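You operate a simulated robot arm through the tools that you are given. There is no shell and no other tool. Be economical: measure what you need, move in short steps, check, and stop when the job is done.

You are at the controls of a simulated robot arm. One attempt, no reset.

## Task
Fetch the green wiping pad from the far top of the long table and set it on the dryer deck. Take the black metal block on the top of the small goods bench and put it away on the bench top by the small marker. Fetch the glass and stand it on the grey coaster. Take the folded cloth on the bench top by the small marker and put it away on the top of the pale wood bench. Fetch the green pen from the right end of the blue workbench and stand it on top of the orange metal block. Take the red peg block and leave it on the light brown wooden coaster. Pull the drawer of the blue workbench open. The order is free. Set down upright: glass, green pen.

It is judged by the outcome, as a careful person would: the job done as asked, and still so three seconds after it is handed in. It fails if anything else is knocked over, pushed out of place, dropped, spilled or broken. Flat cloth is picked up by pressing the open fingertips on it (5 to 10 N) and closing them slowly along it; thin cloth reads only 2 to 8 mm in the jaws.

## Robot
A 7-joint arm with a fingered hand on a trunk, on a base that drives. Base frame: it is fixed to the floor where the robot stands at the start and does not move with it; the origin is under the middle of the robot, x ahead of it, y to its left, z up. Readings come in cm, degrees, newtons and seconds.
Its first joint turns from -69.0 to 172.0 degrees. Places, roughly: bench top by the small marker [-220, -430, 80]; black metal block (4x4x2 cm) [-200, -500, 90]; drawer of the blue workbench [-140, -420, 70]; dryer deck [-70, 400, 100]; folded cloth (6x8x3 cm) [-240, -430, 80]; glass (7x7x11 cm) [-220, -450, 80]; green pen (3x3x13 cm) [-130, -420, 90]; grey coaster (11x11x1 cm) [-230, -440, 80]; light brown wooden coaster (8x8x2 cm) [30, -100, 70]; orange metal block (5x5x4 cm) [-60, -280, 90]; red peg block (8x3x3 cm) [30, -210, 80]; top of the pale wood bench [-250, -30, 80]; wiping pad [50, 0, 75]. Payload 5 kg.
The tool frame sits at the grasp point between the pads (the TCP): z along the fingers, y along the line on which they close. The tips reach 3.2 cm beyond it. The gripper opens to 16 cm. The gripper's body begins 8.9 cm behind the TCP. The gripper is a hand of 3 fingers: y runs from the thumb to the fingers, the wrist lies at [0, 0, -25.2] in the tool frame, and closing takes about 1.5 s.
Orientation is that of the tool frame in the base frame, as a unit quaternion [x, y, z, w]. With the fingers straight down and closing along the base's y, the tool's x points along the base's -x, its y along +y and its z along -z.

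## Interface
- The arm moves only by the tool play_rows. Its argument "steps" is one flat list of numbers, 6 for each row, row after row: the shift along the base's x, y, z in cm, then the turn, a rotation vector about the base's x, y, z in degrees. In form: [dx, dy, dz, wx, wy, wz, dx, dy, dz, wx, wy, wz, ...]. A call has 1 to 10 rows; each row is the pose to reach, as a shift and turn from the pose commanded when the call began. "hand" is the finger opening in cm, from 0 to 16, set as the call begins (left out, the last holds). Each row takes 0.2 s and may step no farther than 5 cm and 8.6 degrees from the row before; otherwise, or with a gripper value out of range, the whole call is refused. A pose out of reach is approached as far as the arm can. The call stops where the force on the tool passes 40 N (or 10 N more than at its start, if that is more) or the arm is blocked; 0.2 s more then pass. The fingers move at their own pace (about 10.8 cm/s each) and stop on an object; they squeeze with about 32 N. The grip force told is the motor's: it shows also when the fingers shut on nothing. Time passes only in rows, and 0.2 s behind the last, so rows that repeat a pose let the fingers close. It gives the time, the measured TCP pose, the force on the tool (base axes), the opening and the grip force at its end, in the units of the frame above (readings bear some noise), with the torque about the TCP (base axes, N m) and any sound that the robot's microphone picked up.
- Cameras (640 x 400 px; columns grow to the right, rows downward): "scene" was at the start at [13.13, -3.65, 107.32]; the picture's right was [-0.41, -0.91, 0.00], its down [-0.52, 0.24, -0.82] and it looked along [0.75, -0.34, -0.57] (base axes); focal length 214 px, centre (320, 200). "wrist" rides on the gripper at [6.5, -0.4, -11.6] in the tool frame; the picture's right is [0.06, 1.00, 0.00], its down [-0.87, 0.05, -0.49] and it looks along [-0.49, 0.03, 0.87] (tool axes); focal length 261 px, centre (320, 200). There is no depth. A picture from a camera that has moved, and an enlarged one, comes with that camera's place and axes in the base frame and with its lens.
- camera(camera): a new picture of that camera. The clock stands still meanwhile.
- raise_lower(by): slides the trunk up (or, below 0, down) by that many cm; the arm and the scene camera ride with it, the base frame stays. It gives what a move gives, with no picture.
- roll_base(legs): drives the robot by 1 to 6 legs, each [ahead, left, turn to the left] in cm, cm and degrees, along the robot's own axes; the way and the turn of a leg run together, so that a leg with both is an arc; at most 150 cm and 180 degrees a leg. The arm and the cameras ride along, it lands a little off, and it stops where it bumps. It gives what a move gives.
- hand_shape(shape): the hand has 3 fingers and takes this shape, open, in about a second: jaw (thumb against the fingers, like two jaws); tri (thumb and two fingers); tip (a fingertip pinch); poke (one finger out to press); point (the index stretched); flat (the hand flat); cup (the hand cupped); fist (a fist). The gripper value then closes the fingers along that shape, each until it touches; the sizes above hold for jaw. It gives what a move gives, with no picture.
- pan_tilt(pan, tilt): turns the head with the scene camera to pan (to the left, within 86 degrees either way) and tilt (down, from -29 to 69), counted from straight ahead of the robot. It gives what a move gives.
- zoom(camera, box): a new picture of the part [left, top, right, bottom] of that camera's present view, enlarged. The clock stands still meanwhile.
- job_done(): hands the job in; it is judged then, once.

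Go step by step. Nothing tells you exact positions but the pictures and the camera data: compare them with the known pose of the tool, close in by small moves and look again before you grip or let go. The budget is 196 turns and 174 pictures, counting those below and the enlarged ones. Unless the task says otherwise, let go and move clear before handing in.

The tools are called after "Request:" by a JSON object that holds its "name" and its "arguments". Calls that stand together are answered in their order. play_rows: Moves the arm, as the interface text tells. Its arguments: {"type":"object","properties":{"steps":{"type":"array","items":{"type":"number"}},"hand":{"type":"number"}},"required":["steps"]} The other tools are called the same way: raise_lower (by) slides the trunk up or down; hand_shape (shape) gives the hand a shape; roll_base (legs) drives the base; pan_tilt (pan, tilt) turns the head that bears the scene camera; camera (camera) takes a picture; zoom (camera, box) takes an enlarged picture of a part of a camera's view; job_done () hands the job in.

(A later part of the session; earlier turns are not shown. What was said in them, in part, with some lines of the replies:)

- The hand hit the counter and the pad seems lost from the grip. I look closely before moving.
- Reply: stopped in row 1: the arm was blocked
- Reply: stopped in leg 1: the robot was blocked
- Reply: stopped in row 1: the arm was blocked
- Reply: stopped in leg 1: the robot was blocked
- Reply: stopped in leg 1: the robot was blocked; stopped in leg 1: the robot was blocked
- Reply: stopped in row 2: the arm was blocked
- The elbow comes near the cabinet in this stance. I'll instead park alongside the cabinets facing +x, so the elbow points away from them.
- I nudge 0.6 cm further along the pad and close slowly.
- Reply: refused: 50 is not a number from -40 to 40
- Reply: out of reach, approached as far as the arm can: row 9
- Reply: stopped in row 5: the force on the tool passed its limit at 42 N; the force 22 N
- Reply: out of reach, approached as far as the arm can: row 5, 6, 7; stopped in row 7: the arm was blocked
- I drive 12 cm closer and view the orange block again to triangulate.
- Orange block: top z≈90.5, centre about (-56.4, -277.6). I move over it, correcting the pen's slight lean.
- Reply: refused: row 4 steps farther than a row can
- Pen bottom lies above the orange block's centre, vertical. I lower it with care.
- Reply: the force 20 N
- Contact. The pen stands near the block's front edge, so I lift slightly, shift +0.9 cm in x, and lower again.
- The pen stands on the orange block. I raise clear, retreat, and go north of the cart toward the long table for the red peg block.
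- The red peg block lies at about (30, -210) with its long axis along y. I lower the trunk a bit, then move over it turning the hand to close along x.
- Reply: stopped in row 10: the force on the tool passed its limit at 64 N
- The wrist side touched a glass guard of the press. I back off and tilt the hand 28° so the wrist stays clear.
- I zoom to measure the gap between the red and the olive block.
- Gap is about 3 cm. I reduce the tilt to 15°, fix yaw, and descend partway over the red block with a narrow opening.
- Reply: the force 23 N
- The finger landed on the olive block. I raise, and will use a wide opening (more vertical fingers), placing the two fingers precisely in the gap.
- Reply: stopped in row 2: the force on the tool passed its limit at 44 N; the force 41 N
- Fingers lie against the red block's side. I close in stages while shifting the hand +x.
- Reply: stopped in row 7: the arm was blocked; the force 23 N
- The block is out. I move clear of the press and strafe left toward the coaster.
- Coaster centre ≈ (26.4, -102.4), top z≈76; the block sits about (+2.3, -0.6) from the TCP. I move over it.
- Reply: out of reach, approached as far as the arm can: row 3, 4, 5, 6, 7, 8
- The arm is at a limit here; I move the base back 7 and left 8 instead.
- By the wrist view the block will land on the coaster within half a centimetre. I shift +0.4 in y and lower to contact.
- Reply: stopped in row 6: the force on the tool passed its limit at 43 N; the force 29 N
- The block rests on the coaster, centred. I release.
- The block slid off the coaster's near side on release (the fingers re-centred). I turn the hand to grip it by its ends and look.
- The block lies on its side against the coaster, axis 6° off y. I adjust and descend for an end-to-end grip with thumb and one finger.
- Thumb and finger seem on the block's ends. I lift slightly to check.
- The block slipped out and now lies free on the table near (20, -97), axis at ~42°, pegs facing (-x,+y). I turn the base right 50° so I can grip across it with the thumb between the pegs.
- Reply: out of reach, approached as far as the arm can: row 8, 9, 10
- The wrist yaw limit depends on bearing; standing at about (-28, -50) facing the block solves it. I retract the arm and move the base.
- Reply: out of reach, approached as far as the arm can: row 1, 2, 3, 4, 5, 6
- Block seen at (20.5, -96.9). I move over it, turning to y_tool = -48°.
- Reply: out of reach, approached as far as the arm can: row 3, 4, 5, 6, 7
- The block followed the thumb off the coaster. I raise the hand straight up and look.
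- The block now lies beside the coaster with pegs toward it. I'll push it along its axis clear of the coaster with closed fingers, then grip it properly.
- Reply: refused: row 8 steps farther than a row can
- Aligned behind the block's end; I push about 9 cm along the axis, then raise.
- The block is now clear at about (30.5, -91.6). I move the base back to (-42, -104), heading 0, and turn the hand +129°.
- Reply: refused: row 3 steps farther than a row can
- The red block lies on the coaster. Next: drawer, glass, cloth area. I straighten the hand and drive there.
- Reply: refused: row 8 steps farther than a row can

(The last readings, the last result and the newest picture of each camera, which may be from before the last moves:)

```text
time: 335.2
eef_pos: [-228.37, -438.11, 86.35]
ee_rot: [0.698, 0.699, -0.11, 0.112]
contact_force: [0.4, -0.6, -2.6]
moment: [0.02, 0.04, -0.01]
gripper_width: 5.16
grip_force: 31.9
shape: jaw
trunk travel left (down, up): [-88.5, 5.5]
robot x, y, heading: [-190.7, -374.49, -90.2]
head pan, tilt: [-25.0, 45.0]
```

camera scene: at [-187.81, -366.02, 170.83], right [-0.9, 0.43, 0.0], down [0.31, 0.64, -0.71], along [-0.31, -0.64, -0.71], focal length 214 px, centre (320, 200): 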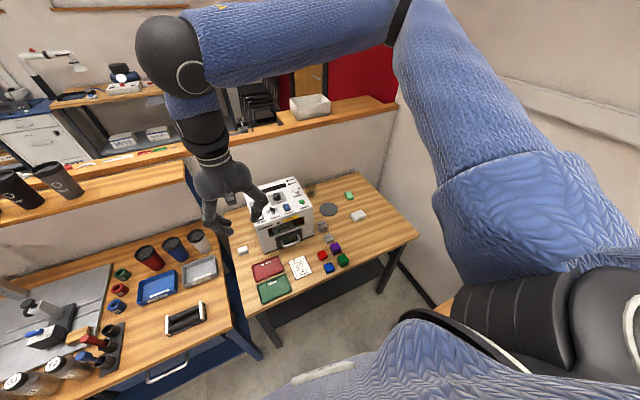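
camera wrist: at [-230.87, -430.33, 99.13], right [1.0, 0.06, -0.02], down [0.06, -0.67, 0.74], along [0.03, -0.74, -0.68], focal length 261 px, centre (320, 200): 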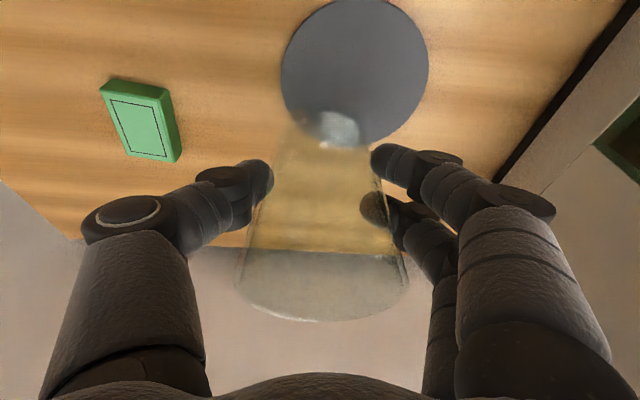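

Request:
{"name": "play_rows", "arguments": {"steps": [0, 0, -0.2, 0, 0, 0, 0, 0, -0.4, 0, 0, 0, 0, 0, -0.6, 0, 0, 0]}}

```text
time: 336.0
eef_pos: [-228.4, -438.01, 85.74]
ee_rot: [0.697, 0.7, -0.112, 0.112]
contact_force: [0.2, 0.0, 12.5]
moment: [-0.02, -0.08, 0.02]
gripper_width: 5.21
grip_force: 32.0
shape: jaw
trunk travel left (down, up): [-88.5, 5.5]
robot x, y, heading: [-190.33, -374.64, -90.0]
head pan, tilt: [-25.0, 45.0]
```

Contact. I open gradually, check, and rise.

Request:
{"name": "play_rows", "arguments": {"steps": [0, 0, 0.1, 0, 0, 0, 0, 0, 0.1, 0, 0, 0], "hand": 6.5}}

Request:
{"name": "play_rows", "arguments": {"steps": [0, 0, 0, 0, 0, 0, 0, 0, 0, 0, 0, 0, 0, 0, 0, 0, 0, 0], "hand": 11}}

Request:
{"name": "play_rows", "arguments": {"steps": [0, 0, 4, 0, 0, 0, 0, 0, 8, 0, 0, 0, 0, 0, 12, 0, 0, 0, 0, 0, 16, 0, 0, 0, 0, 1, 20, 0, 0, 0]}}

Request:
{"name": "zoom", "arguments": {"camera": "scene", "box": [240, 130, 440, 280]}}

```text
time: 336.6
eef_pos: [-228.43, -438.1, 85.66]
ee_rot: [0.697, 0.7, -0.112, 0.111]
contact_force: [0.7, -0.6, -0.3]
moment: [0.02, 0.0, 0.0]
gripper_width: 6.43
grip_force: 0.2
shape: jaw
trunk travel left (down, up): [-88.5, 5.5]
robot x, y, heading: [-190.24, -374.87, -90.1]
head pan, tilt: [-25.0, 45.0]
```

```text
time: 337.4
eef_pos: [-228.44, -438.06, 85.79]
ee_rot: [0.697, 0.7, -0.111, 0.112]
contact_force: [0.1, 0.5, 0.6]
moment: [-0.01, -0.03, 0.0]
gripper_width: 10.97
grip_force: 0.0
shape: jaw
trunk travel left (down, up): [-88.5, 5.5]
robot x, y, heading: [-190.62, -374.81, -90.2]
head pan, tilt: [-25.0, 45.0]
```

```text
time: 338.6
eef_pos: [-228.46, -436.93, 105.82]
ee_rot: [0.697, 0.7, -0.112, 0.111]
contact_force: [-0.3, -0.3, 0.3]
moment: [-0.06, -0.01, -0.02]
gripper_width: 10.96
grip_force: 0.1
shape: jaw
trunk travel left (down, up): [-88.5, 5.5]
robot x, y, heading: [-190.16, -374.73, -90.2]
head pan, tilt: [-25.0, 45.0]
```

```text
2.67 times, centred on (340, 205) of scene
camera zoom: at [-193.81, -386.89, 170.84], right [-0.91, 0.42, 0.0], down [0.3, 0.64, -0.71], along [-0.3, -0.64, -0.71], focal length 572 px, centre (267, 187)
```

zoom: 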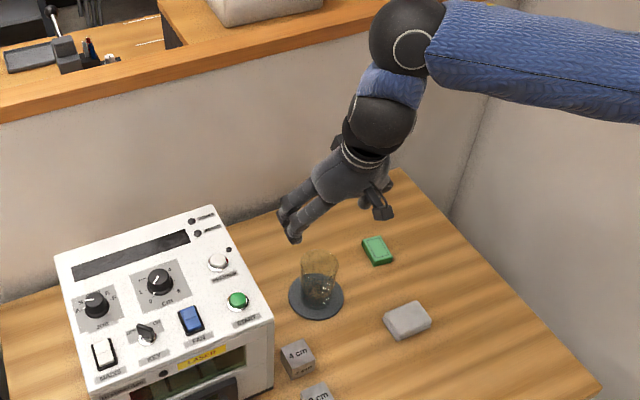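

The glass stands on the coaster. Next the folded cloth at ≈(-240.6,-427.7): I straighten and yaw the hand to close across its 6 cm side.

Request:
{"name": "play_rows", "arguments": {"steps": [-4, 3, 0, 6, 0, 0, -8, 6, 0, 12, 0, 0, -12, 9.3, -1, 18, 0, 0]}}

Request:
{"name": "play_rows", "arguments": {"steps": [0, 0, 0, 0, 0, -8, 0, 0, 0, 0, 0, -16, 0, 0, 0, 0, 0, -24, 0, 0, 0, 0, 0, -32, 0, 0, 0, 0, 0, -40, 0, 0, -1, 0, 0, -48, 0, 0, -2, 0, 0, -56, 0, 0, -4, 0, 0, -64, 0, 0, -6, 0, 0, -72, 0, 0, -8, 0, 0, -78], "hand": 10}}

Request:
{"name": "camera", "arguments": {"camera": "wrist"}}

```text
refused: row 3 steps farther than a row can; nothing moved
```

```text
time: 340.8
eef_pos: [-228.31, -437.01, 97.6]
ee_rot: [0.982, 0.104, -0.157, 0.016]
contact_force: [0.3, -0.4, 0.2]
moment: [0.02, -0.01, 0.02]
gripper_width: 10.05
grip_force: 0.2
shape: jaw
trunk travel left (down, up): [-88.5, 5.5]
robot x, y, heading: [-190.64, -374.75, -90.2]
head pan, tilt: [-25.0, 45.0]
```

```text
14 pictures are left
camera wrist: at [-218.88, -434.49, 106.56], right [0.27, -0.96, -0.02], down [-0.65, -0.19, 0.74], along [-0.71, -0.18, -0.67], focal length 261 px, centre (320, 200)
```

wrist: 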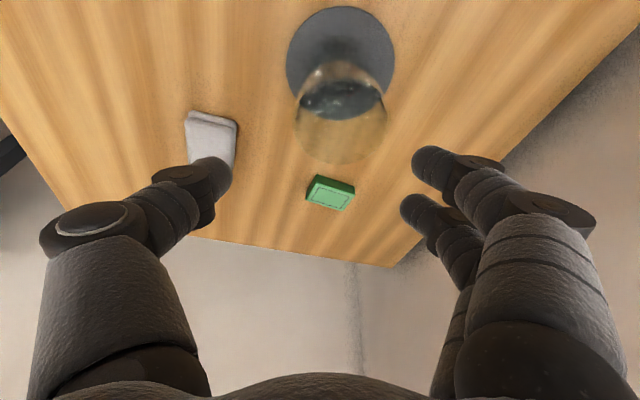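

I raise away from the glass, then move over the cloth while removing the tilt.

Request:
{"name": "play_rows", "arguments": {"steps": [0, 0, 4.5, 0, 0, 0, -0.5, 0.5, 8, 0, 0, 0, -3.5, 3, 8, 1.2, -5.9, 0, -6.5, 6, 8, 2.4, -11.8, 0, -9, 8.5, 7, 3.6, -17.7, 0, -11.3, 10.3, 5, 3.6, -17.7, 0, -11.3, 10.3, 1, 3.6, -17.7, 0, -11.3, 10.3, -3, 3.6, -17.7, 0]}}

Request:
{"name": "camera", "arguments": {"camera": "wrist"}}

```text
time: 342.6
eef_pos: [-239.97, -426.68, 94.58]
ee_rot: [0.994, 0.106, 0.0, 0.002]
contact_force: [0.3, -0.1, -0.2]
moment: [0.03, -0.02, 0.01]
gripper_width: 10.01
grip_force: 0.0
shape: jaw
trunk travel left (down, up): [-88.5, 5.5]
robot x, y, heading: [-190.41, -374.65, -90.2]
head pan, tilt: [-25.0, 45.0]
```

```text
13 pictures are left
camera wrist: at [-233.71, -424.78, 106.07], right [0.27, -0.96, 0.0], down [-0.84, -0.23, 0.49], along [-0.47, -0.14, -0.87], focal length 261 px, centre (320, 200)
```

wrist: 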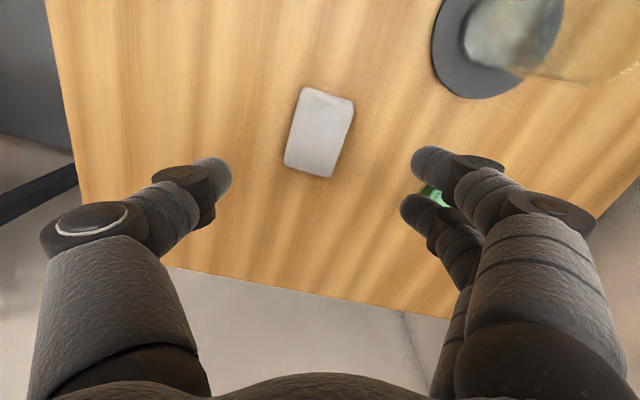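

The cloth is right below; I rotate -12°, descend to the bench surface.

Request:
{"name": "play_rows", "arguments": {"steps": [-0.2, 0, -4, 0, 0, -6, -0.3, 0, -8, 0, 0, -12, -0.3, 0, -10.5, 0, 0, -12, -0.3, 0, -11.5, 0, 0, -12, -0.3, 0, -12.2, 0, 0, -12, -0.3, 0, -12.8, 0, 0, -12, -0.3, 0, -13.3, 0, 0, -12], "hand": 9}}

```text
time: 343.9
eef_pos: [-240.01, -427.09, 83.23]
ee_rot: [1.0, 0.001, 0.0, 0.006]
contact_force: [1.5, 3.5, 29.9]
moment: [0.01, -0.08, -0.13]
gripper_width: 8.79
grip_force: 0.1
shape: jaw
trunk travel left (down, up): [-88.5, 5.5]
robot x, y, heading: [-190.22, -374.92, -90.3]
head pan, tilt: [-25.0, 45.0]
stopped in row 6: the force on the tool passed its limit at 47 N (the readings are from after the stop); the commanded pose is now the measured one
```

Bench touched. I lift 0.4, close on the cloth and lift.

Request:
{"name": "play_rows", "arguments": {"steps": [0, 0, 0.4, 0, 0, 0, 0, 0, 0.4, 0, 0, 0, 0, 0, 0.4, 0, 0, 0, 0, 0, 0.4, 0, 0, 0, 0, 0, 0.4, 0, 0, 0, 0, 0, 0.4, 0, 0, 0, 0, 0, 0.4, 0, 0, 0, 0, 0, 2.5, 0, 0, 0, 0, 0, 6, 0, 0, 0, 0, 0, 10, 0, 0, 0], "hand": 0}}

Request:
{"name": "camera", "arguments": {"camera": "wrist"}}

```text
time: 346.1
eef_pos: [-239.95, -427.05, 92.99]
ee_rot: [1.0, 0.001, -0.001, 0.005]
contact_force: [0.2, 0.5, -0.4]
moment: [0.0, 0.02, 0.01]
gripper_width: 4.85
grip_force: 32.0
shape: jaw
trunk travel left (down, up): [-88.5, 5.5]
robot x, y, heading: [-190.6, -374.69, -90.1]
head pan, tilt: [-25.0, 45.0]
```

```text
12 pictures are left
camera wrist: at [-233.52, -426.42, 104.51], right [0.06, -1.0, 0.01], down [-0.87, -0.05, 0.49], along [-0.49, -0.04, -0.87], focal length 261 px, centre (320, 200)
```

wrist: 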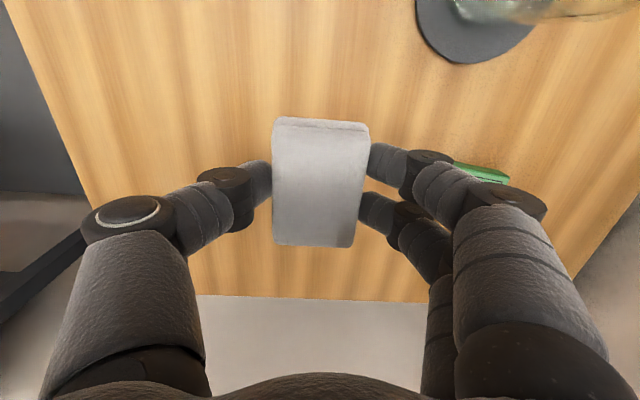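

The cloth is held. I raise, bring the arm in front, and drive to the pale wood bench.

Request:
{"name": "play_rows", "arguments": {"steps": [0, 0, 4.8, 0, 0, 0, 0, 0, 9.6, 0, 0, 0, 0.5, 0, 14.4, 0, 0, 0, 2, 0, 19, 0, 0, 0, 6, 0, 21, 0, 0, 0, 10.8, 0, 21, 0, 0, 0, 15.6, 0, 21, 0, 0, 0, 20, 1, 21, 0, 0, 0, 25, 1, 21, 0, 0, 0, 29.8, 1, 21, 0, 0, 0]}}

Request:
{"name": "roll_base", "arguments": {"legs": [[-75, 0, 0], [0, 40, 0], [-135, 0, 0], [-135, 0, 0], [0, 0, -90]]}}

Request:
{"name": "pan_tilt", "arguments": {"pan": 0, "tilt": 42}}

Request:
{"name": "camera", "arguments": {"camera": "scene"}}

```text
time: 348.2
eef_pos: [-212.83, -428.81, 112.87]
ee_rot: [1.0, 0.007, 0.004, 0.0]
contact_force: [0.3, -0.9, -0.4]
moment: [0.04, 0.07, 0.01]
gripper_width: 4.8
grip_force: 31.9
shape: jaw
out of reach, approached as far as the arm can: row 9, 10
trunk travel left (down, up): [-88.5, 5.5]
robot x, y, heading: [-190.5, -374.37, -90.0]
head pan, tilt: [-25.0, 45.0]
```

```text
time: 371.0
eef_pos: [-201.36, -6.2, 113.02]
ee_rot: [-0.706, 0.708, -0.001, -0.004]
contact_force: [-0.4, -0.2, -0.5]
moment: [-0.02, 0.02, 0.01]
gripper_width: 4.75
grip_force: 31.5
shape: jaw
trunk travel left (down, up): [-88.5, 5.5]
robot x, y, heading: [-147.61, -29.78, 178.9]
head pan, tilt: [-25.0, 45.0]
```

```text
time: 371.9
eef_pos: [-201.4, -6.17, 113.0]
ee_rot: [-0.707, 0.708, -0.001, -0.004]
contact_force: [-0.2, 0.5, 0.5]
moment: [0.0, 0.01, -0.01]
gripper_width: 4.73
grip_force: 31.7
shape: jaw
trunk travel left (down, up): [-88.5, 5.5]
robot x, y, heading: [-147.82, -29.76, 178.8]
head pan, tilt: [0.0, 42.0]
```

```text
11 pictures are left
camera scene: at [-161.04, -29.25, 171.26], right [0.02, 1.0, 0.0], down [0.67, -0.01, -0.74], along [-0.74, 0.01, -0.67], focal length 214 px, centre (320, 200)
```

scene: 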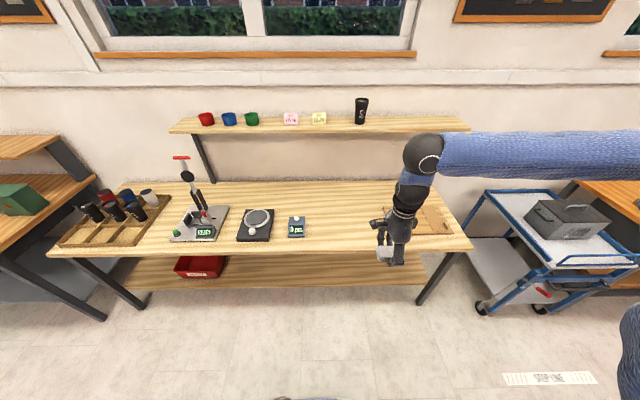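

A free spot lies at about (-240, -14) on the pale bench. I drive 12 cm closer and lower the cloth there.

Request:
{"name": "roll_base", "arguments": {"legs": [[12, 0, 0]]}}

Request:
{"name": "play_rows", "arguments": {"steps": [-4.5, -1.5, 0, 0, 0, 0, -9, -3, 0, 0, 0, 0, -13.5, -4.5, 0, 0, 0, 0, -18, -6, 0, 0, 0, 0, -22.5, -7, -1, 0, 0, 0, -26.5, -7.5, -3, 0, 0, 0, -26.5, -7.5, -7.5, 0, 0, 0, -26.5, -7.5, -12, 0, 0, 0, -26.5, -7.5, -16.5, 0, 0, 0, -26.5, -7.5, -21, 0, 0, 0]}}

Request:
{"name": "camera", "arguments": {"camera": "wrist"}}

```text
time: 373.1
eef_pos: [-213.13, -6.11, 112.93]
ee_rot: [-0.706, 0.708, -0.002, -0.004]
contact_force: [-0.1, -0.9, -2.2]
moment: [-0.01, 0.01, 0.01]
gripper_width: 4.74
grip_force: 32.3
shape: jaw
trunk travel left (down, up): [-88.5, 5.5]
robot x, y, heading: [-159.62, -29.74, 178.8]
head pan, tilt: [0.0, 42.0]
```

```text
time: 375.3
eef_pos: [-239.6, -13.55, 91.69]
ee_rot: [-0.707, 0.708, -0.002, -0.005]
contact_force: [-0.2, -0.1, -0.1]
moment: [0.02, -0.04, 0.0]
gripper_width: 4.75
grip_force: 32.2
shape: jaw
trunk travel left (down, up): [-88.5, 5.5]
robot x, y, heading: [-159.47, -28.95, 178.8]
head pan, tilt: [0.0, 42.0]
```

```text
10 pictures are left
camera wrist: at [-239.25, -19.91, 103.43], right [-1.0, -0.06, 0.0], down [-0.05, 0.87, 0.48], along [-0.03, 0.48, -0.87], focal length 261 px, centre (320, 200)
```

wrist: 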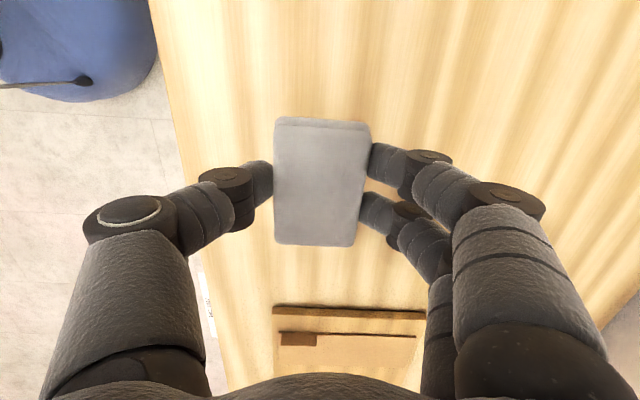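

Clear bench below. I lower to contact.

Request:
{"name": "play_rows", "arguments": {"steps": [0, 0, -3, 0, 0, 0, 0, 0, -5.5, 0, 0, 0, 0, 0, -6.5, 0, 0, 0, 0, 0, -7.2, 0, 0, 0, 0, 0, -7.8, 0, 0, 0, 0, 0, -8.4, 0, 0, 0, 0, 0, -9, 0, 0, 0, 0, 0, -9.6, 0, 0, 0]}}

```text
time: 377.1
eef_pos: [-239.68, -13.44, 82.39]
ee_rot: [-0.707, 0.707, -0.003, -0.004]
contact_force: [0.2, 0.1, -1.3]
moment: [0.0, 0.01, -0.03]
gripper_width: 4.75
grip_force: 32.4
shape: jaw
trunk travel left (down, up): [-88.5, 5.5]
robot x, y, heading: [-159.33, -29.18, 178.7]
head pan, tilt: [0.0, 42.0]
```

Request:
{"name": "play_rows", "arguments": {"steps": [0, 0, -0.6, 0, 0, 0, 0, 0, -1.2, 0, 0, 0, 0, 0, -1.8, 0, 0, 0, 0, 0, -2.4, 0, 0, 0, 0, 0, -3, 0, 0, 0, 0, 0, -3.6, 0, 0, 0, 0, 0, -4.2, 0, 0, 0, 0, 0, -4.8, 0, 0, 0]}}

```text
time: 378.0
eef_pos: [-239.88, -13.5, 81.23]
ee_rot: [0.707, -0.707, 0.0, 0.007]
contact_force: [9.7, 3.8, 34.4]
moment: [0.31, -1.36, 0.05]
gripper_width: 4.82
grip_force: 32.0
shape: jaw
trunk travel left (down, up): [-88.5, 5.5]
robot x, y, heading: [-159.41, -29.44, 178.8]
head pan, tilt: [0.0, 42.0]
stopped in row 4: the force on the tool passed its limit at 46 N (the readings are from after the stop); the commanded pose is now the measured one
```

Contact with the bench. I release and rise, then check.

Request:
{"name": "play_rows", "arguments": {"steps": [0, 0, 0.3, 0, 0, 0, 0, 0, 0.3, 0, 0, 0, 0, 0, 0.3, 0, 0, 0, 0, 0, 0.3, 0, 0, 0], "hand": 8.5}}

Request:
{"name": "play_rows", "arguments": {"steps": [0, 0, 3, 0, 0, 0, 0, 0, 7, 0, 0, 0, 0, 0, 11, 0, 0, 0, 0, 0, 15.5, 0, 0, 0, 0, 0, 20, 0, 0, 0, 0, 0, 24.5, 0, 0, 0, 0, 0, 29, 0, 0, 0]}}

Request:
{"name": "camera", "arguments": {"camera": "wrist"}}

```text
time: 379.0
eef_pos: [-239.93, -13.59, 81.34]
ee_rot: [-0.706, 0.708, -0.001, -0.007]
contact_force: [0.1, -0.9, 14.5]
moment: [0.03, 0.04, 0.04]
gripper_width: 7.82
grip_force: 0.1
shape: jaw
trunk travel left (down, up): [-88.5, 5.5]
robot x, y, heading: [-159.32, -29.36, 178.9]
head pan, tilt: [0.0, 42.0]
```

```text
time: 380.6
eef_pos: [-239.98, -13.51, 110.56]
ee_rot: [-0.706, 0.708, 0.0, -0.006]
contact_force: [-0.4, 0.0, -0.6]
moment: [0.01, 0.01, 0.0]
gripper_width: 8.44
grip_force: 0.2
shape: jaw
trunk travel left (down, up): [-88.5, 5.5]
robot x, y, heading: [-159.33, -29.13, 178.9]
head pan, tilt: [0.0, 42.0]
```

```text
9 pictures are left
camera wrist: at [-239.4, -19.77, 122.02], right [-1.0, -0.06, 0.01], down [-0.05, 0.87, 0.48], along [-0.04, 0.48, -0.87], focal length 261 px, centre (320, 200)
```

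wrist: 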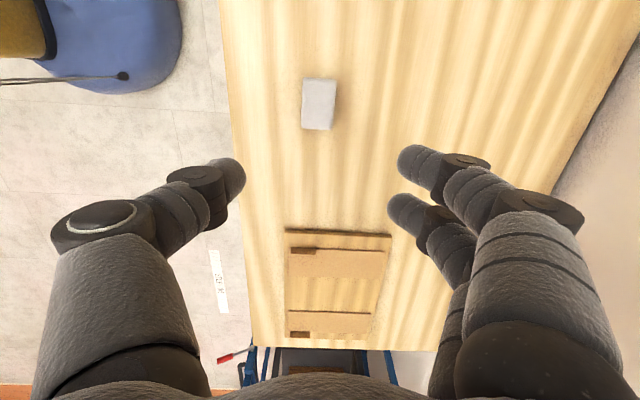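

The cloth lies on the pale bench. Now the drawer: handle computed at (-142.8, -400.3, 71.2). I retract the arm and drive there; the present hand yaw is already right for a vertical closing.

Request:
{"name": "play_rows", "arguments": {"steps": [4.8, -1, 0, 0, 0, 0, 9.6, -2, 0, 0, 0, 0, 14.4, -3, 0, 0, 0, 0, 19.2, -4, 0, 0, 0, 0, 24, -5, 0, 0, 0, 0, 28, -6, 0, 0, 0, 0], "hand": 6}}

Request:
{"name": "roll_base", "arguments": {"legs": [[-14, 0, 0], [0, 0, 91], [140, 0, 0], [140, 0, 0]]}}

Request:
{"name": "raise_lower", "arguments": {"by": -35}}

```text
time: 382.0
eef_pos: [-217.53, -15.14, 108.09]
ee_rot: [0.717, -0.696, 0.013, 0.009]
contact_force: [0.4, -0.7, -0.1]
moment: [0.0, 0.04, -0.03]
gripper_width: 6.02
grip_force: 0.1
shape: jaw
out of reach, approached as far as the arm can: row 4, 5, 6
trunk travel left (down, up): [-88.5, 5.5]
robot x, y, heading: [-159.27, -29.19, 179.2]
head pan, tilt: [0.0, 42.0]
```

```text
time: 400.3
eef_pos: [-175.39, -368.5, 108.13]
ee_rot: [1.0, -0.003, 0.016, -0.003]
contact_force: [-0.2, -0.5, -0.5]
moment: [0.0, -0.01, 0.01]
gripper_width: 6.02
grip_force: 0.1
shape: jaw
trunk travel left (down, up): [-88.5, 5.5]
robot x, y, heading: [-159.28, -310.71, -93.2]
head pan, tilt: [0.0, 42.0]
```

```text
time: 403.7
eef_pos: [-175.3, -368.54, 73.19]
ee_rot: [1.0, -0.003, 0.016, -0.002]
contact_force: [0.1, 0.5, -0.1]
moment: [0.03, 0.02, -0.01]
gripper_width: 6.06
grip_force: 0.1
shape: jaw
trunk travel left (down, up): [-53.5, 40.5]
robot x, y, heading: [-159.07, -310.63, -93.1]
head pan, tilt: [0.0, 42.0]
```

Now I pitch the hand to point forward while moving in line with the handle.

Request:
{"name": "play_rows", "arguments": {"steps": [4.2, -1.5, 0, -8.2, 0, 0, 8.4, -3, 0, -16.4, 0, 0, 12.6, -4.5, 0, -24.6, 0, 0, 16.8, -6, 0, -32.8, 0, 0, 21, -7.5, 0, -41, 0, 0, 25.2, -9, 0, -49.2, 0, 0, 29, -10.5, 0, -57.4, 0, 0, 32.4, -12, 0, -65.6, 0, 0]}}

Request:
{"name": "play_rows", "arguments": {"steps": [0, -2, -0.5, -8.2, 0, 0, 0, -4, -1, -16.4, 0, 0, 0, -6, -2, -24.4, 0, 0]}}

Request:
{"name": "camera", "arguments": {"camera": "wrist"}}

```text
time: 405.5
eef_pos: [-143.44, -380.23, 72.85]
ee_rot: [0.842, 0.005, 0.014, 0.539]
contact_force: [-0.5, -0.7, -1.2]
moment: [-0.03, 0.0, 0.04]
gripper_width: 6.0
grip_force: 0.1
shape: jaw
out of reach, approached as far as the arm can: row 1, 2, 3, 4, 5, 6, 7
trunk travel left (down, up): [-53.5, 40.5]
robot x, y, heading: [-159.65, -310.94, -93.1]
head pan, tilt: [0.0, 42.0]
```

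```text
time: 406.3
eef_pos: [-143.13, -386.4, 71.11]
ee_rot: [0.708, 0.009, 0.014, 0.706]
contact_force: [0.0, -1.3, 0.8]
moment: [-0.01, 0.0, -0.03]
gripper_width: 5.99
grip_force: 0.0
shape: jaw
trunk travel left (down, up): [-53.5, 40.5]
robot x, y, heading: [-159.3, -311.47, -93.2]
head pan, tilt: [0.0, 42.0]
```

```text
8 pictures are left
camera wrist: at [-137.0, -374.5, 70.82], right [0.06, 0.0, 1.0], down [-0.88, 0.46, 0.05], along [-0.46, -0.89, 0.02], focal length 261 px, centre (320, 200)
```

wrist: 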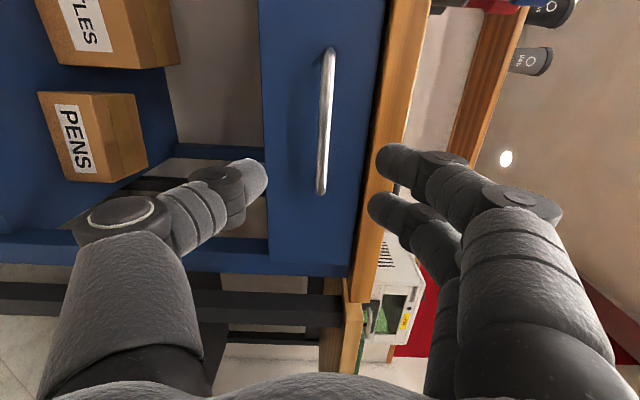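

The handle is well in line. To keep the upper finger under the bench edge I pitch 20° further up, open 3.4, and approach.

Request:
{"name": "play_rows", "arguments": {"steps": [0.3, 0, 0, -7, 0, 0, 0.3, -1, -0.3, -14, 0, 0, 0.3, -4, -0.6, -20, 0, 0, 0.3, -7.5, -0.6, -20, 0, 0, 0.3, -9.5, -0.6, -20, 0, 0], "hand": 3.6}}

Request:
{"name": "camera", "arguments": {"camera": "wrist"}}

```text
time: 407.5
eef_pos: [-142.77, -396.04, 70.45]
ee_rot: [0.577, 0.012, 0.012, 0.817]
contact_force: [0.1, -0.8, -0.4]
moment: [0.0, 0.0, 0.04]
gripper_width: 3.65
grip_force: 0.1
shape: jaw
trunk travel left (down, up): [-53.5, 40.5]
robot x, y, heading: [-159.62, -310.65, -93.2]
head pan, tilt: [0.0, 42.0]
```

```text
7 pictures are left
camera wrist: at [-136.65, -384.92, 66.18], right [0.06, 0.34, 0.94], down [-0.88, 0.45, -0.11], along [-0.46, -0.83, 0.32], focal length 261 px, centre (320, 200)
```

wrist: 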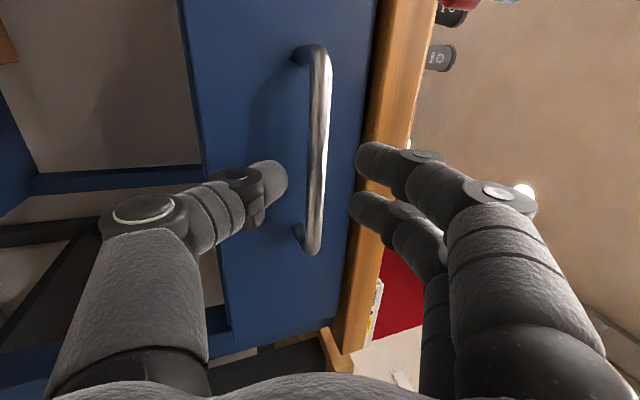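

I narrow to 2.6 and advance 1.8 cm along the tool axis.

Request:
{"name": "play_rows", "arguments": {"steps": [0, -0.6, 0.15, 0, 0, 0, 0, -1.2, 0.3, 0, 0, 0, 0, -1.8, 0.4, 0, 0, 0, 0, -2.2, 0.5, 0, 0, 0], "hand": 2.6}}

Request:
{"name": "play_rows", "arguments": {"steps": [0, 0, 0, 0, 0, 0, 0, 0, 0, 0, 0, 0, 0, 0, 0, 0, 0, 0, 0, 0, 0, 0, 0, 0, 0, 0, 0, 0, 0, 0], "hand": 0}}

Request:
{"name": "camera", "arguments": {"camera": "wrist"}}

```text
time: 408.5
eef_pos: [-142.82, -398.27, 71.02]
ee_rot: [0.575, 0.011, 0.012, 0.818]
contact_force: [0.5, 0.7, -0.3]
moment: [-0.01, 0.0, 0.0]
gripper_width: 2.66
grip_force: 0.0
shape: jaw
trunk travel left (down, up): [-53.5, 40.5]
robot x, y, heading: [-159.18, -310.76, -93.2]
head pan, tilt: [0.0, 42.0]
```

```text
time: 409.7
eef_pos: [-142.76, -398.19, 70.98]
ee_rot: [0.576, 0.012, 0.011, 0.817]
contact_force: [1.2, -3.7, 3.8]
moment: [-0.05, -0.02, 0.04]
gripper_width: 0.34
grip_force: 32.0
shape: jaw
trunk travel left (down, up): [-53.5, 40.5]
robot x, y, heading: [-158.91, -311.21, -93.1]
head pan, tilt: [0.0, 42.0]
```

```text
6 pictures are left
camera wrist: at [-136.59, -387.13, 66.64], right [0.06, 0.34, 0.94], down [-0.88, 0.45, -0.11], along [-0.46, -0.82, 0.32], focal length 261 px, centre (320, 200)
```

wrist: 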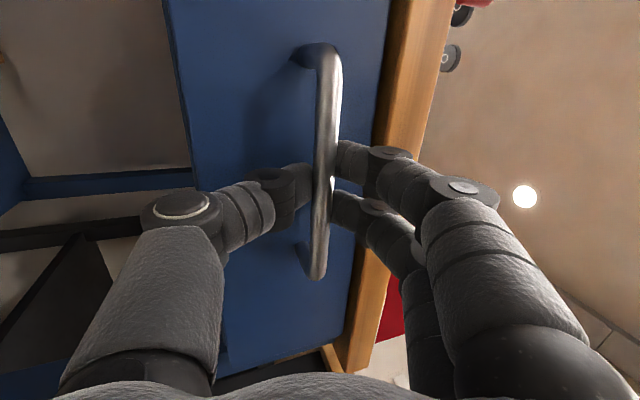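

The fingers are closed behind the bar. I pull by driving the base back 20 cm.

Request:
{"name": "roll_base", "arguments": {"legs": [[-20, 0, 0]]}}

Request:
{"name": "camera", "arguments": {"camera": "wrist"}}

```text
time: 411.3
eef_pos: [-141.64, -377.77, 70.99]
ee_rot: [0.575, 0.011, 0.012, 0.818]
contact_force: [0.2, -0.4, 0.9]
moment: [0.04, 0.0, -0.01]
gripper_width: 0.03
grip_force: 32.2
shape: jaw
trunk travel left (down, up): [-53.5, 40.5]
robot x, y, heading: [-158.04, -290.41, -93.2]
head pan, tilt: [0.0, 42.0]
```

```text
5 pictures are left
camera wrist: at [-135.51, -366.69, 66.69], right [0.06, 0.34, 0.94], down [-0.88, 0.45, -0.11], along [-0.46, -0.82, 0.33], focal length 261 px, centre (320, 200)
```

wrist: 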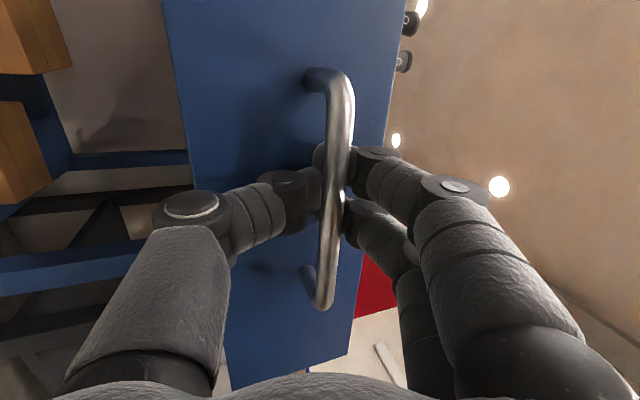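

The drawer is pulled open about 20 cm. I open the hand and back out along the tool axis.

Request:
{"name": "play_rows", "arguments": {"steps": [0, 0, 0, 0, 0, 0, 0, 0, 0, 0, 0, 0, 0, 0, 0, 0, 0, 0], "hand": 4.5}}

Request:
{"name": "play_rows", "arguments": {"steps": [0, 2, -0.6, 0, 0, 0, 0, 5, -1.6, 0, 0, 0, 0, 8, -2.6, 0, 0, 0, 0, 11, -3.6, 0, 0, 0]}}

Request:
{"name": "roll_base", "arguments": {"legs": [[-25, 0, 0]]}}

Request:
{"name": "pan_tilt", "arguments": {"pan": 20, "tilt": 18}}

Request:
{"name": "raise_lower", "arguments": {"by": 40}}

Request:
{"name": "camera", "arguments": {"camera": "scene"}}

```text
time: 412.1
eef_pos: [-141.65, -377.86, 70.99]
ee_rot: [0.576, 0.011, 0.011, 0.818]
contact_force: [-0.2, -0.2, -1.0]
moment: [0.01, 0.01, 0.02]
gripper_width: 4.47
grip_force: 0.1
shape: jaw
trunk travel left (down, up): [-53.5, 40.5]
robot x, y, heading: [-158.24, -290.87, -93.2]
head pan, tilt: [0.0, 42.0]
```

```text
time: 413.1
eef_pos: [-140.61, -369.1, 67.12]
ee_rot: [0.578, 0.012, 0.012, 0.816]
contact_force: [0.1, 0.4, -0.5]
moment: [-0.04, 0.02, 0.0]
gripper_width: 4.48
grip_force: 0.0
shape: jaw
out of reach, approached as far as the arm can: row 4
trunk travel left (down, up): [-53.5, 40.5]
robot x, y, heading: [-158.25, -290.65, -93.2]
head pan, tilt: [0.0, 42.0]
```

```text
time: 415.0
eef_pos: [-139.5, -344.19, 67.11]
ee_rot: [0.578, 0.011, 0.011, 0.816]
contact_force: [0.1, 0.5, 0.8]
moment: [0.02, 0.0, 0.01]
gripper_width: 4.46
grip_force: 0.1
shape: jaw
trunk travel left (down, up): [-53.5, 40.5]
robot x, y, heading: [-156.85, -265.74, -93.4]
head pan, tilt: [0.0, 42.0]
```

```text
time: 415.8
eef_pos: [-139.38, -344.09, 67.19]
ee_rot: [0.579, 0.011, 0.011, 0.815]
contact_force: [0.1, 0.3, 0.5]
moment: [-0.04, -0.04, 0.01]
gripper_width: 4.45
grip_force: 0.0
shape: jaw
trunk travel left (down, up): [-53.5, 40.5]
robot x, y, heading: [-156.74, -265.22, -93.5]
head pan, tilt: [20.0, 18.0]
```

```text
time: 419.7
eef_pos: [-139.55, -344.1, 106.98]
ee_rot: [0.579, 0.011, 0.011, 0.815]
contact_force: [0.2, 0.0, -0.3]
moment: [-0.01, 0.02, -0.01]
gripper_width: 4.46
grip_force: 0.0
shape: jaw
trunk travel left (down, up): [-93.5, 0.5]
robot x, y, heading: [-156.76, -265.41, -93.3]
head pan, tilt: [20.0, 18.0]
```

```text
4 pictures are left
camera scene: at [-154.3, -279.54, 180.02], right [-0.96, -0.29, 0.0], down [-0.09, 0.3, -0.95], along [0.27, -0.91, -0.31], focal length 214 px, centre (320, 200)
```

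scene: 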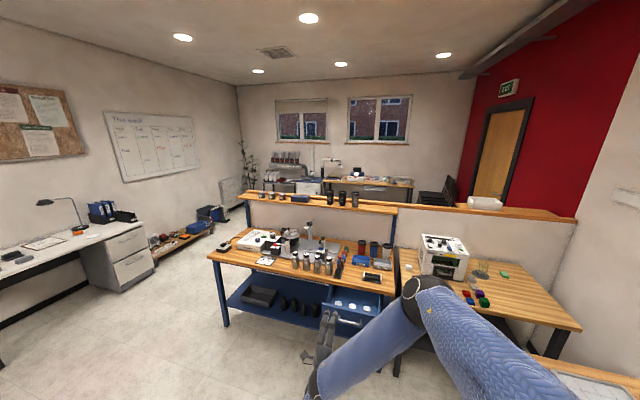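

The drawer is open. The black block lies behind the half wall; I fold the hand down again and drive around the wall's left end.

Request:
{"name": "play_rows", "arguments": {"steps": [0, 0, 1, 8.4, 0, 0, 0, 0, 2, 16.8, 0, 0, 0, 0, 3, 25.2, 0, 0, 0, 0, 4, 33.6, 0, 0, 0, 0, 5, 42, 0, 0, 0, 0, 6, 50.4, 0, 0, 0, 0, 7, 58.8, 0, 0, 0, 0, 8, 67.2, 0, 0]}}

Request:
{"name": "play_rows", "arguments": {"steps": [0, 0, 0, 8.4, 0, 0, 0, 0, 0, 16.8, 0, 0, 0, 1, 0, 25.2, 0, 0, 0, 2, 0, 33.6, 0, 0, 0, 3, 0, 43, 0, 0]}}

Request:
{"name": "play_rows", "arguments": {"steps": [-1, 3, 0, 0, 0, 8.4, -2, 6, 0, 0, 0, 16.8, -3, 9, 0, 0, 0, 25.2, -4, 12, 0, 0, 0, 33.6, -5, 14, 0, 0, 0, 42, -6, 16, 0, 0, 0, 50.4, -7, 18, 0, 0, 0, 58.8, -8, 20, 0, 0, 0, 67.2, -9, 22, 0, 0, 0, 75.6, -10, 24, 0, 0, 0, 84]}}

Request:
{"name": "roll_base", "arguments": {"legs": [[74, 0, 0], [0, 0, 93], [140, 0, 0], [45, 0, 0], [0, 0, -90], [140, 0, 0]]}}

```text
time: 421.7
eef_pos: [-139.92, -345.55, 117.54]
ee_rot: [0.927, 0.003, 0.013, 0.375]
contact_force: [0.4, 0.1, -0.1]
moment: [-0.05, 0.0, 0.05]
gripper_width: 4.51
grip_force: 0.0
shape: jaw
trunk travel left (down, up): [-93.5, 0.5]
robot x, y, heading: [-156.7, -265.21, -93.3]
head pan, tilt: [20.0, 18.0]
stopped in row 8: the arm was blocked; the commanded pose is now the measured one
```

```text
refused: row 5 steps farther than a row can; nothing moved
```

```text
time: 422.8
eef_pos: [-156.45, -333.44, 109.37]
ee_rot: [0.896, 0.316, 0.014, 0.31]
contact_force: [0.6, 0.1, 0.5]
moment: [0.0, 0.02, 0.0]
gripper_width: 4.48
grip_force: 0.0
shape: jaw
trunk travel left (down, up): [-93.5, 0.5]
robot x, y, heading: [-156.81, -265.42, -93.5]
head pan, tilt: [20.0, 18.0]
stopped in row 5: the arm was blocked; the commanded pose is now the measured one
```

```text
time: 450.1
eef_pos: [33.57, -548.38, 109.36]
ee_rot: [0.878, 0.364, 0.032, 0.31]
contact_force: [0.4, -0.7, 1.1]
moment: [0.02, -0.03, 0.01]
gripper_width: 4.5
grip_force: 0.1
shape: jaw
trunk travel left (down, up): [-93.5, 0.5]
robot x, y, heading: [25.92, -480.99, -87.3]
head pan, tilt: [20.0, 18.0]
```

I'm past the wall's end. I look right at the bench behind the wall.

Request:
{"name": "pan_tilt", "arguments": {"pan": -75, "tilt": 20}}

Request:
{"name": "camera", "arguments": {"camera": "scene"}}

```text
time: 451.8
eef_pos: [33.62, -548.49, 109.35]
ee_rot: [0.878, 0.365, 0.033, 0.308]
contact_force: [0.0, -0.3, 0.3]
moment: [0.0, -0.02, 0.0]
gripper_width: 4.48
grip_force: 0.0
shape: jaw
trunk travel left (down, up): [-93.5, 0.5]
robot x, y, heading: [25.6, -480.87, -87.1]
head pan, tilt: [-75.0, 20.0]
```

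```text
3 pictures are left
camera scene: at [17.34, -488.75, 179.7], right [-0.31, 0.95, 0.0], down [0.33, 0.1, -0.94], along [-0.89, -0.29, -0.34], focal length 214 px, centre (320, 200)
```

scene: 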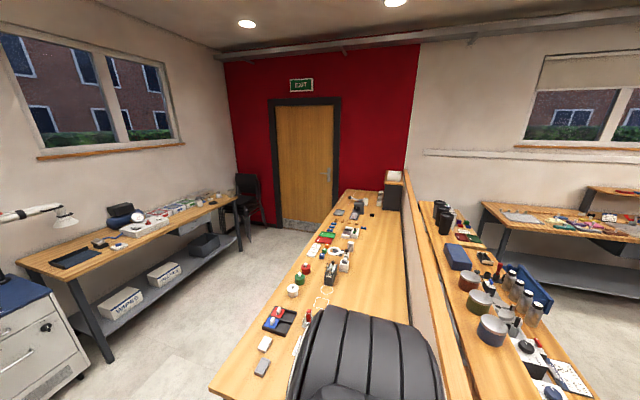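

Request:
{"name": "zoom", "arguments": {"camera": "scene", "box": [300, 180, 410, 260]}}

```text
5.00 times, centred on (355, 220) of scene
camera zoom: at [17.34, -488.75, 179.7], right [-0.31, 0.95, 0.0], down [0.33, 0.1, -0.94], along [-0.89, -0.29, -0.34], focal length 1072 px, centre (145, 100)
```

zoom: 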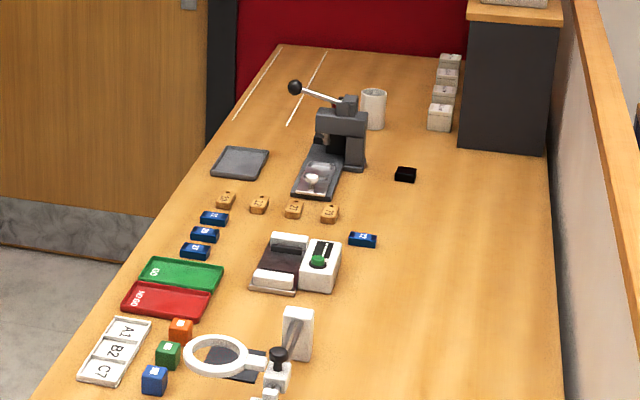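

The small black block is at about (-194, -500.7) on that bench (front edge y≈-545). I straighten the hand, raise it, and drive along the aisle to face it.

Request:
{"name": "play_rows", "arguments": {"steps": [-0.7, 1.5, 1.6, 2.8, 3.7, 5.8, -1.4, 3, 3.2, 5.7, 7.4, 11.6, -2.1, 4.5, 4.8, 8.5, 11.1, 17.4, -2.8, 6, 6.4, 11.3, 14.8, 23.2, -3.5, 7.5, 8, 14.1, 18.4, 28.9, -4.2, 9, 9.6, 17, 22.1, 34.7, -4.9, 10.5, 11.2, 19.8, 25.8, 40.5, -5.6, 12, 12.8, 22.6, 29.5, 46.3]}}

Request:
{"name": "roll_base", "arguments": {"legs": [[103, 0, 0], [0, 0, -93], [140, 0, 0], [82, 0, 0], [0, 0, -90]]}}

```text
time: 452.6
eef_pos: [23.9, -543.96, 108.96]
ee_rot: [0.839, 0.514, -0.04, 0.172]
contact_force: [-0.4, -0.5, 0.6]
moment: [-0.01, -0.02, -0.01]
gripper_width: 4.5
grip_force: 0.1
shape: jaw
out of reach, approached as far as the arm can: row 3, 4
trunk travel left (down, up): [-93.5, 0.5]
robot x, y, heading: [25.58, -480.89, -87.4]
head pan, tilt: [-75.0, 20.0]
stopped in row 4: the arm was blocked; the commanded pose is now the measured one
```

```text
time: 476.0
eef_pos: [-185.16, -523.01, 108.91]
ee_rot: [-0.512, 0.841, 0.172, 0.04]
contact_force: [0.7, -0.3, 0.3]
moment: [0.01, 0.03, -0.01]
gripper_width: 4.47
grip_force: 0.0
shape: jaw
trunk travel left (down, up): [-93.5, 0.5]
robot x, y, heading: [-187.13, -586.0, 92.3]
head pan, tilt: [-75.0, 20.0]
```

I raise the hand first (a toggle press is near below), then straighten it.

Request:
{"name": "play_rows", "arguments": {"steps": [0, 0, 4.5, 0, 0, 0, 0, 0, 9, 0, 0, 0, 0, 0, 11, -6.5, -2, -0.6, 0, 0, 12, -13, -4.1, -1.2, 0, 0, 12, -19.4, -6.1, -1.8]}}

Request:
{"name": "play_rows", "arguments": {"steps": [-2, 3, 0, 0, 0, 7.5, -4, 7, 0, 0, 0, 15, -6, 11, 0, 0, 0, 22.5, -8, 15, 0, 0, 0, 29, -9, 19, 0, 0, 0, 29, -9, 22, 0, 0, 0, 29], "hand": 7.5}}

Request:
{"name": "camera", "arguments": {"camera": "wrist"}}

```text
time: 477.2
eef_pos: [-185.26, -522.98, 110.06]
ee_rot: [-0.511, 0.841, 0.173, 0.04]
contact_force: [0.7, 1.0, 0.4]
moment: [0.01, 0.0, 0.0]
gripper_width: 4.51
grip_force: 0.1
shape: jaw
out of reach, approached as far as the arm can: row 1, 2, 3, 4, 5
trunk travel left (down, up): [-93.5, 0.5]
robot x, y, heading: [-187.57, -586.41, 92.5]
head pan, tilt: [-75.0, 20.0]
```

```text
time: 478.8
eef_pos: [-186.86, -499.52, 107.82]
ee_rot: [-0.697, 0.701, 0.146, 0.033]
contact_force: [-0.5, 0.0, -0.3]
moment: [-0.01, -0.01, 0.01]
gripper_width: 7.49
grip_force: 0.1
shape: jaw
trunk travel left (down, up): [-93.5, 0.5]
robot x, y, heading: [-187.4, -586.09, 92.3]
head pan, tilt: [-75.0, 20.0]
stopped in row 6: the arm was blocked; the commanded pose is now the measured one
```

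```text
1 pictures are left
camera wrist: at [-184.76, -508.64, 117.13], right [-0.99, -0.08, 0.14], down [0.05, 0.72, 0.7], along [-0.16, 0.69, -0.7], focal length 261 px, centre (320, 200)
```

wrist: 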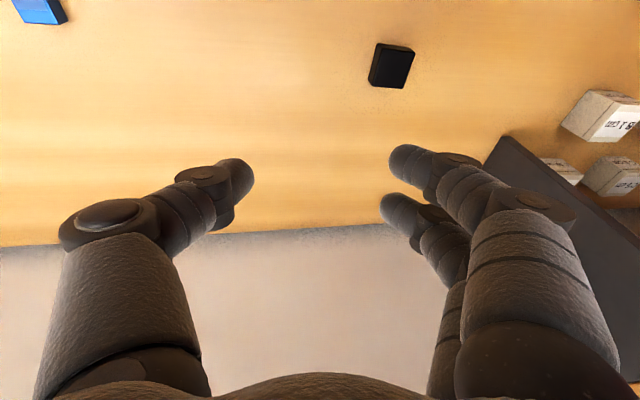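

Block triangulated at (-198.2, -500.4), bench top ≈86. I move over it, straighten, and descend partway.

Request:
{"name": "play_rows", "arguments": {"steps": [-4, 0, 0, 0, 0, 0, -8, -0.4, -1, -4, -3, 0, -11.3, -0.9, -3, -8.5, -6, 0, -11.3, -0.9, -7, -13, -9, 0, -11.3, -0.9, -11, -13, -9, 0, -11.3, -0.9, -14, -13, -9, 0, -11.3, -0.9, -14, -13, -9, 0]}}

Request:
{"name": "camera", "arguments": {"camera": "wrist"}}

```text
time: 480.4
eef_pos: [-198.66, -500.34, 93.51]
ee_rot: [-0.707, 0.707, 0.012, 0.006]
contact_force: [-0.2, -0.1, 0.3]
moment: [-0.02, -0.01, 0.01]
gripper_width: 7.49
grip_force: 0.0
shape: jaw
trunk travel left (down, up): [-93.5, 0.5]
robot x, y, heading: [-187.35, -586.14, 92.4]
head pan, tilt: [-75.0, 20.0]
```

```text
0 pictures are left
camera wrist: at [-198.07, -506.97, 104.97], right [-1.0, -0.06, 0.01], down [-0.05, 0.86, 0.51], along [-0.04, 0.51, -0.86], focal length 261 px, centre (320, 200)
```

wrist: 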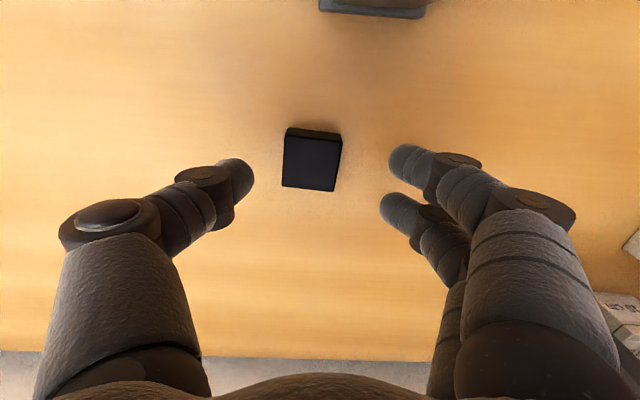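

Centred. I descend to the bench surface by feel.

Request:
{"name": "play_rows", "arguments": {"steps": [0.4, 0.2, -2, 0, 0, 0, 0.4, 0.2, -3, 0, 0, 0, 0.4, 0.2, -3.5, 0, 0, 0, 0.4, 0.2, -3.9, 0, 0, 0, 0.4, 0.2, -4.3, 0, 0, 0, 0.4, 0.2, -4.7, 0, 0, 0, 0.4, 0.2, -5.1, 0, 0, 0, 0.4, 0.2, -5.5, 0, 0, 0, 0.4, 0.2, -5.9, 0, 0, 0]}}

```text
time: 482.1
eef_pos: [-198.29, -500.07, 89.23]
ee_rot: [0.707, -0.707, -0.017, -0.009]
contact_force: [1.8, -6.5, 25.6]
moment: [-0.55, -0.47, -0.16]
gripper_width: 7.54
grip_force: 0.1
shape: jaw
trunk travel left (down, up): [-93.5, 0.5]
robot x, y, heading: [-187.34, -586.12, 92.6]
head pan, tilt: [-75.0, 20.0]
stopped in row 8: the force on the tool passed its limit at 44 N (the readings are from after the stop); the commanded pose is now the measured one
```

Bench touched at TCP 89.2. I raise 0.4, close, and lift.

Request:
{"name": "play_rows", "arguments": {"steps": [0, 0, 0.4, 0, 0, 0, 0, 0, 0.4, 0, 0, 0, 0, 0, 0.4, 0, 0, 0, 0, 0, 0.4, 0, 0, 0, 0, 0, 0.4, 0, 0, 0, 0, 0, 0.4, 0, 0, 0, 0, 0, 1.5, 0, 0, 0, 0, 0, 4, 0, 0, 0], "hand": 0}}

```text
time: 483.9
eef_pos: [-198.29, -500.08, 92.88]
ee_rot: [0.707, -0.707, -0.014, -0.008]
contact_force: [0.0, -0.8, -1.0]
moment: [0.02, -0.02, 0.02]
gripper_width: 3.83
grip_force: 32.1
shape: jaw
trunk travel left (down, up): [-93.5, 0.5]
robot x, y, heading: [-187.79, -586.04, 92.4]
head pan, tilt: [-75.0, 20.0]
```

I hold the 4 cm block. I lift, retrace the hand path back from the bench, and then drive the same route in reverse.

Request:
{"name": "play_rows", "arguments": {"steps": [0, 0, 4.5, 0, 0, 0, 0, 0, 9, 0, 0, 0, 2, 0, 13.5, 0, 0, 0, 6, 0, 15, 0, 0, 0, 10.5, 0, 15.5, 0, 0, 0, 11.5, -3, 16, 0, 0, 0, 11.5, -7.5, 16, 0, 0, 0, 11.5, -12, 16, 0, 0, 0, 11.5, -16.5, 16, 0, 0, 0, 11.5, -21, 16, 0, 0, 0]}}

```text
time: 486.1
eef_pos: [-184.57, -515.06, 96.27]
ee_rot: [-0.707, 0.707, 0.017, 0.009]
contact_force: [-0.2, 0.3, 0.2]
moment: [0.03, -0.06, 0.02]
gripper_width: 3.71
grip_force: 31.9
shape: jaw
out of reach, approached as far as the arm can: row 3, 4, 5, 6, 7, 8, 9, 10
trunk travel left (down, up): [-93.5, 0.5]
robot x, y, heading: [-187.58, -586.21, 92.6]
head pan, tilt: [-75.0, 20.0]
```

The arm can't rise more here, so I back straight away from the bench first, then turn and drive the reverse route.

Request:
{"name": "roll_base", "arguments": {"legs": [[-40, 0, 0], [0, 0, 88], [0, -38, 0], [-140, 0, 0], [-76, 0, 0], [0, 0, 92]]}}

```text
time: 508.4
eef_pos: [22.74, -660.99, 96.09]
ee_rot: [0.721, 0.693, -0.009, 0.014]
contact_force: [0.1, -0.3, -1.6]
moment: [0.01, -0.01, -0.01]
gripper_width: 3.74
grip_force: 31.7
shape: jaw
trunk travel left (down, up): [-93.5, 0.5]
robot x, y, heading: [28.13, -590.07, -89.7]
head pan, tilt: [-75.0, 20.0]
```

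Still holding. I continue the reverse route past the wall and the cart.

Request:
{"name": "roll_base", "arguments": {"legs": [[-109, 0, 0], [-140, 0, 0], [0, 0, 90], [-140, 0, 0], [-45, 0, 0], [0, 20, 0]]}}

```text
time: 534.5
eef_pos: [-80.85, -326.17, 96.0]
ee_rot: [0.024, 1.0, 0.003, 0.016]
contact_force: [0.1, 0.3, -0.5]
moment: [-0.02, 0.03, 0.02]
gripper_width: 3.69
grip_force: 31.6
shape: jaw
trunk travel left (down, up): [-93.5, 0.5]
robot x, y, heading: [-151.55, -319.68, -0.4]
head pan, tilt: [-75.0, 20.0]
```

Now turn toward the printer bench and advance.

Request:
{"name": "roll_base", "arguments": {"legs": [[0, 0, -134], [62, 9, 0]]}}

```text
time: 543.6
eef_pos: [-248.9, -409.25, 96.06]
ee_rot: [0.943, 0.332, -0.013, 0.01]
contact_force: [0.2, -0.1, -0.8]
moment: [-0.02, 0.03, 0.02]
gripper_width: 3.66
grip_force: 32.6
shape: jaw
trunk travel left (down, up): [-93.5, 0.5]
robot x, y, heading: [-191.88, -366.87, -138.8]
head pan, tilt: [-75.0, 20.0]
```

I move the block to the free spot (-242, -424) where the cloth was and lower.

Request:
{"name": "play_rows", "arguments": {"steps": [1.6, -3.6, 0, 0, 0, 0, 3.2, -7.2, 0, 0, 0, 0, 4.9, -10.8, 0, 0, 0, 0, 6.5, -14.5, 0, 0, 0, 0, 6.5, -14.5, -4, 0, 0, 0, 6.5, -14.5, -8, 0, 0, 0, 6.5, -14.5, -10.5, 0, 0, 0, 6.5, -14.5, -11.3, 0, 0, 0]}}

```text
time: 545.5
eef_pos: [-244.0, -423.77, 85.46]
ee_rot: [0.944, 0.33, -0.022, 0.008]
contact_force: [0.1, 0.2, -0.6]
moment: [0.02, -0.01, 0.01]
gripper_width: 3.62
grip_force: 32.0
shape: jaw
trunk travel left (down, up): [-93.5, 0.5]
robot x, y, heading: [-191.58, -367.25, -138.9]
head pan, tilt: [-75.0, 20.0]
```

Request:
{"name": "play_rows", "arguments": {"steps": [0, 0, -0.4, 0, 0, 0, 0, 0, -0.8, 0, 0, 0, 0, 0, -1.2, 0, 0, 0, 0, 0, -1.6, 0, 0, 0, 0, 0, -2, 0, 0, 0, 0, 0, -2.4, 0, 0, 0, 0, 0, -2.8, 0, 0, 0]}}

```text
time: 546.9
eef_pos: [-243.41, -423.88, 83.17]
ee_rot: [0.943, 0.331, -0.024, 0.011]
contact_force: [5.9, 7.6, 26.1]
moment: [0.66, -0.25, -0.05]
gripper_width: 3.83
grip_force: 32.0
shape: jaw
trunk travel left (down, up): [-93.5, 0.5]
robot x, y, heading: [-191.53, -367.17, -138.7]
head pan, tilt: [-75.0, 20.0]
stopped in row 7: the force on the tool passed its limit at 46 N (the readings are from after the stop); the commanded pose is now the measured one
```

Bench contact as expected. I raise a hair, open gently, and lift away.

Request:
{"name": "play_rows", "arguments": {"steps": [0, 0, 0.3, 0, 0, 0, 0, 0, 0.3, 0, 0, 0, 0, 0, 0.3, 0, 0, 0, 0, 0, 0.3, 0, 0, 0], "hand": 6.5}}

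Request:
{"name": "play_rows", "arguments": {"steps": [0, 0, 3, 0, 0, 0, 0, 0, 7, 0, 0, 0, 0, 0, 11, 0, 0, 0, 0, 0, 13, 0, 0, 0]}}

Request:
{"name": "roll_base", "arguments": {"legs": [[-40, 0, 0]]}}

```text
time: 547.9
eef_pos: [-243.57, -423.73, 83.23]
ee_rot: [0.943, 0.331, -0.021, 0.01]
contact_force: [1.0, 1.5, 9.9]
moment: [0.16, -0.06, 0.0]
gripper_width: 6.12
grip_force: 0.0
shape: jaw
trunk travel left (down, up): [-93.5, 0.5]
robot x, y, heading: [-191.63, -366.62, -138.7]
head pan, tilt: [-75.0, 20.0]
```

```text
time: 549.1
eef_pos: [-247.83, -420.22, 94.39]
ee_rot: [0.947, 0.319, -0.034, -0.02]
contact_force: [-0.1, -0.2, 0.3]
moment: [0.03, -0.02, 0.0]
gripper_width: 6.42
grip_force: 0.1
shape: jaw
trunk travel left (down, up): [-93.5, 0.5]
robot x, y, heading: [-191.81, -366.86, -138.9]
head pan, tilt: [-75.0, 20.0]
stopped in row 4: the arm was blocked; the commanded pose is now the measured one
```

```text
time: 551.7
eef_pos: [-216.83, -392.92, 94.39]
ee_rot: [0.947, 0.318, -0.033, -0.02]
contact_force: [-0.2, -0.7, -0.7]
moment: [-0.02, 0.04, 0.0]
gripper_width: 6.41
grip_force: 0.1
shape: jaw
trunk travel left (down, up): [-93.5, 0.5]
robot x, y, heading: [-160.62, -340.05, -139.1]
head pan, tilt: [-75.0, 20.0]
```

The hand is empty and clear of the bench, so I hand the job in.

Request:
{"name": "job_done", "arguments": {}}

```text
The job is handed in.
```

All seven tasks are handed in, but the green pad and the red peg block were each dropped on the way, and I couldn't see the last placement.

- **Green wiping pad:** on the dryer deck, lying on its side. I lost it to the floor when the arm struck the cabinet by the dryer, then picked it up and placed it. The cups and other items there looked undisturbed in the pictures.
- **Red peg block:** lying on its side across the light brown coaster. It slipped off twice and slipped out of the grip once before that, staying on the table each time. While taking it off the pegboard, I bumped the press's glass guard (64 N) and pressed on the olive block beside it. Neither looked moved afterwards.
- **Black metal block:** set on the printer bench, where the cloth had been. I had no pictures left, so I judged this by position and by feeling the contact.
- **Folded cloth:** on the top of the pale wood bench.
- **Glass:** upright on the grey coaster.
- **Green pen:** upright on the orange block.
- **Drawer:** open about 20 cm.
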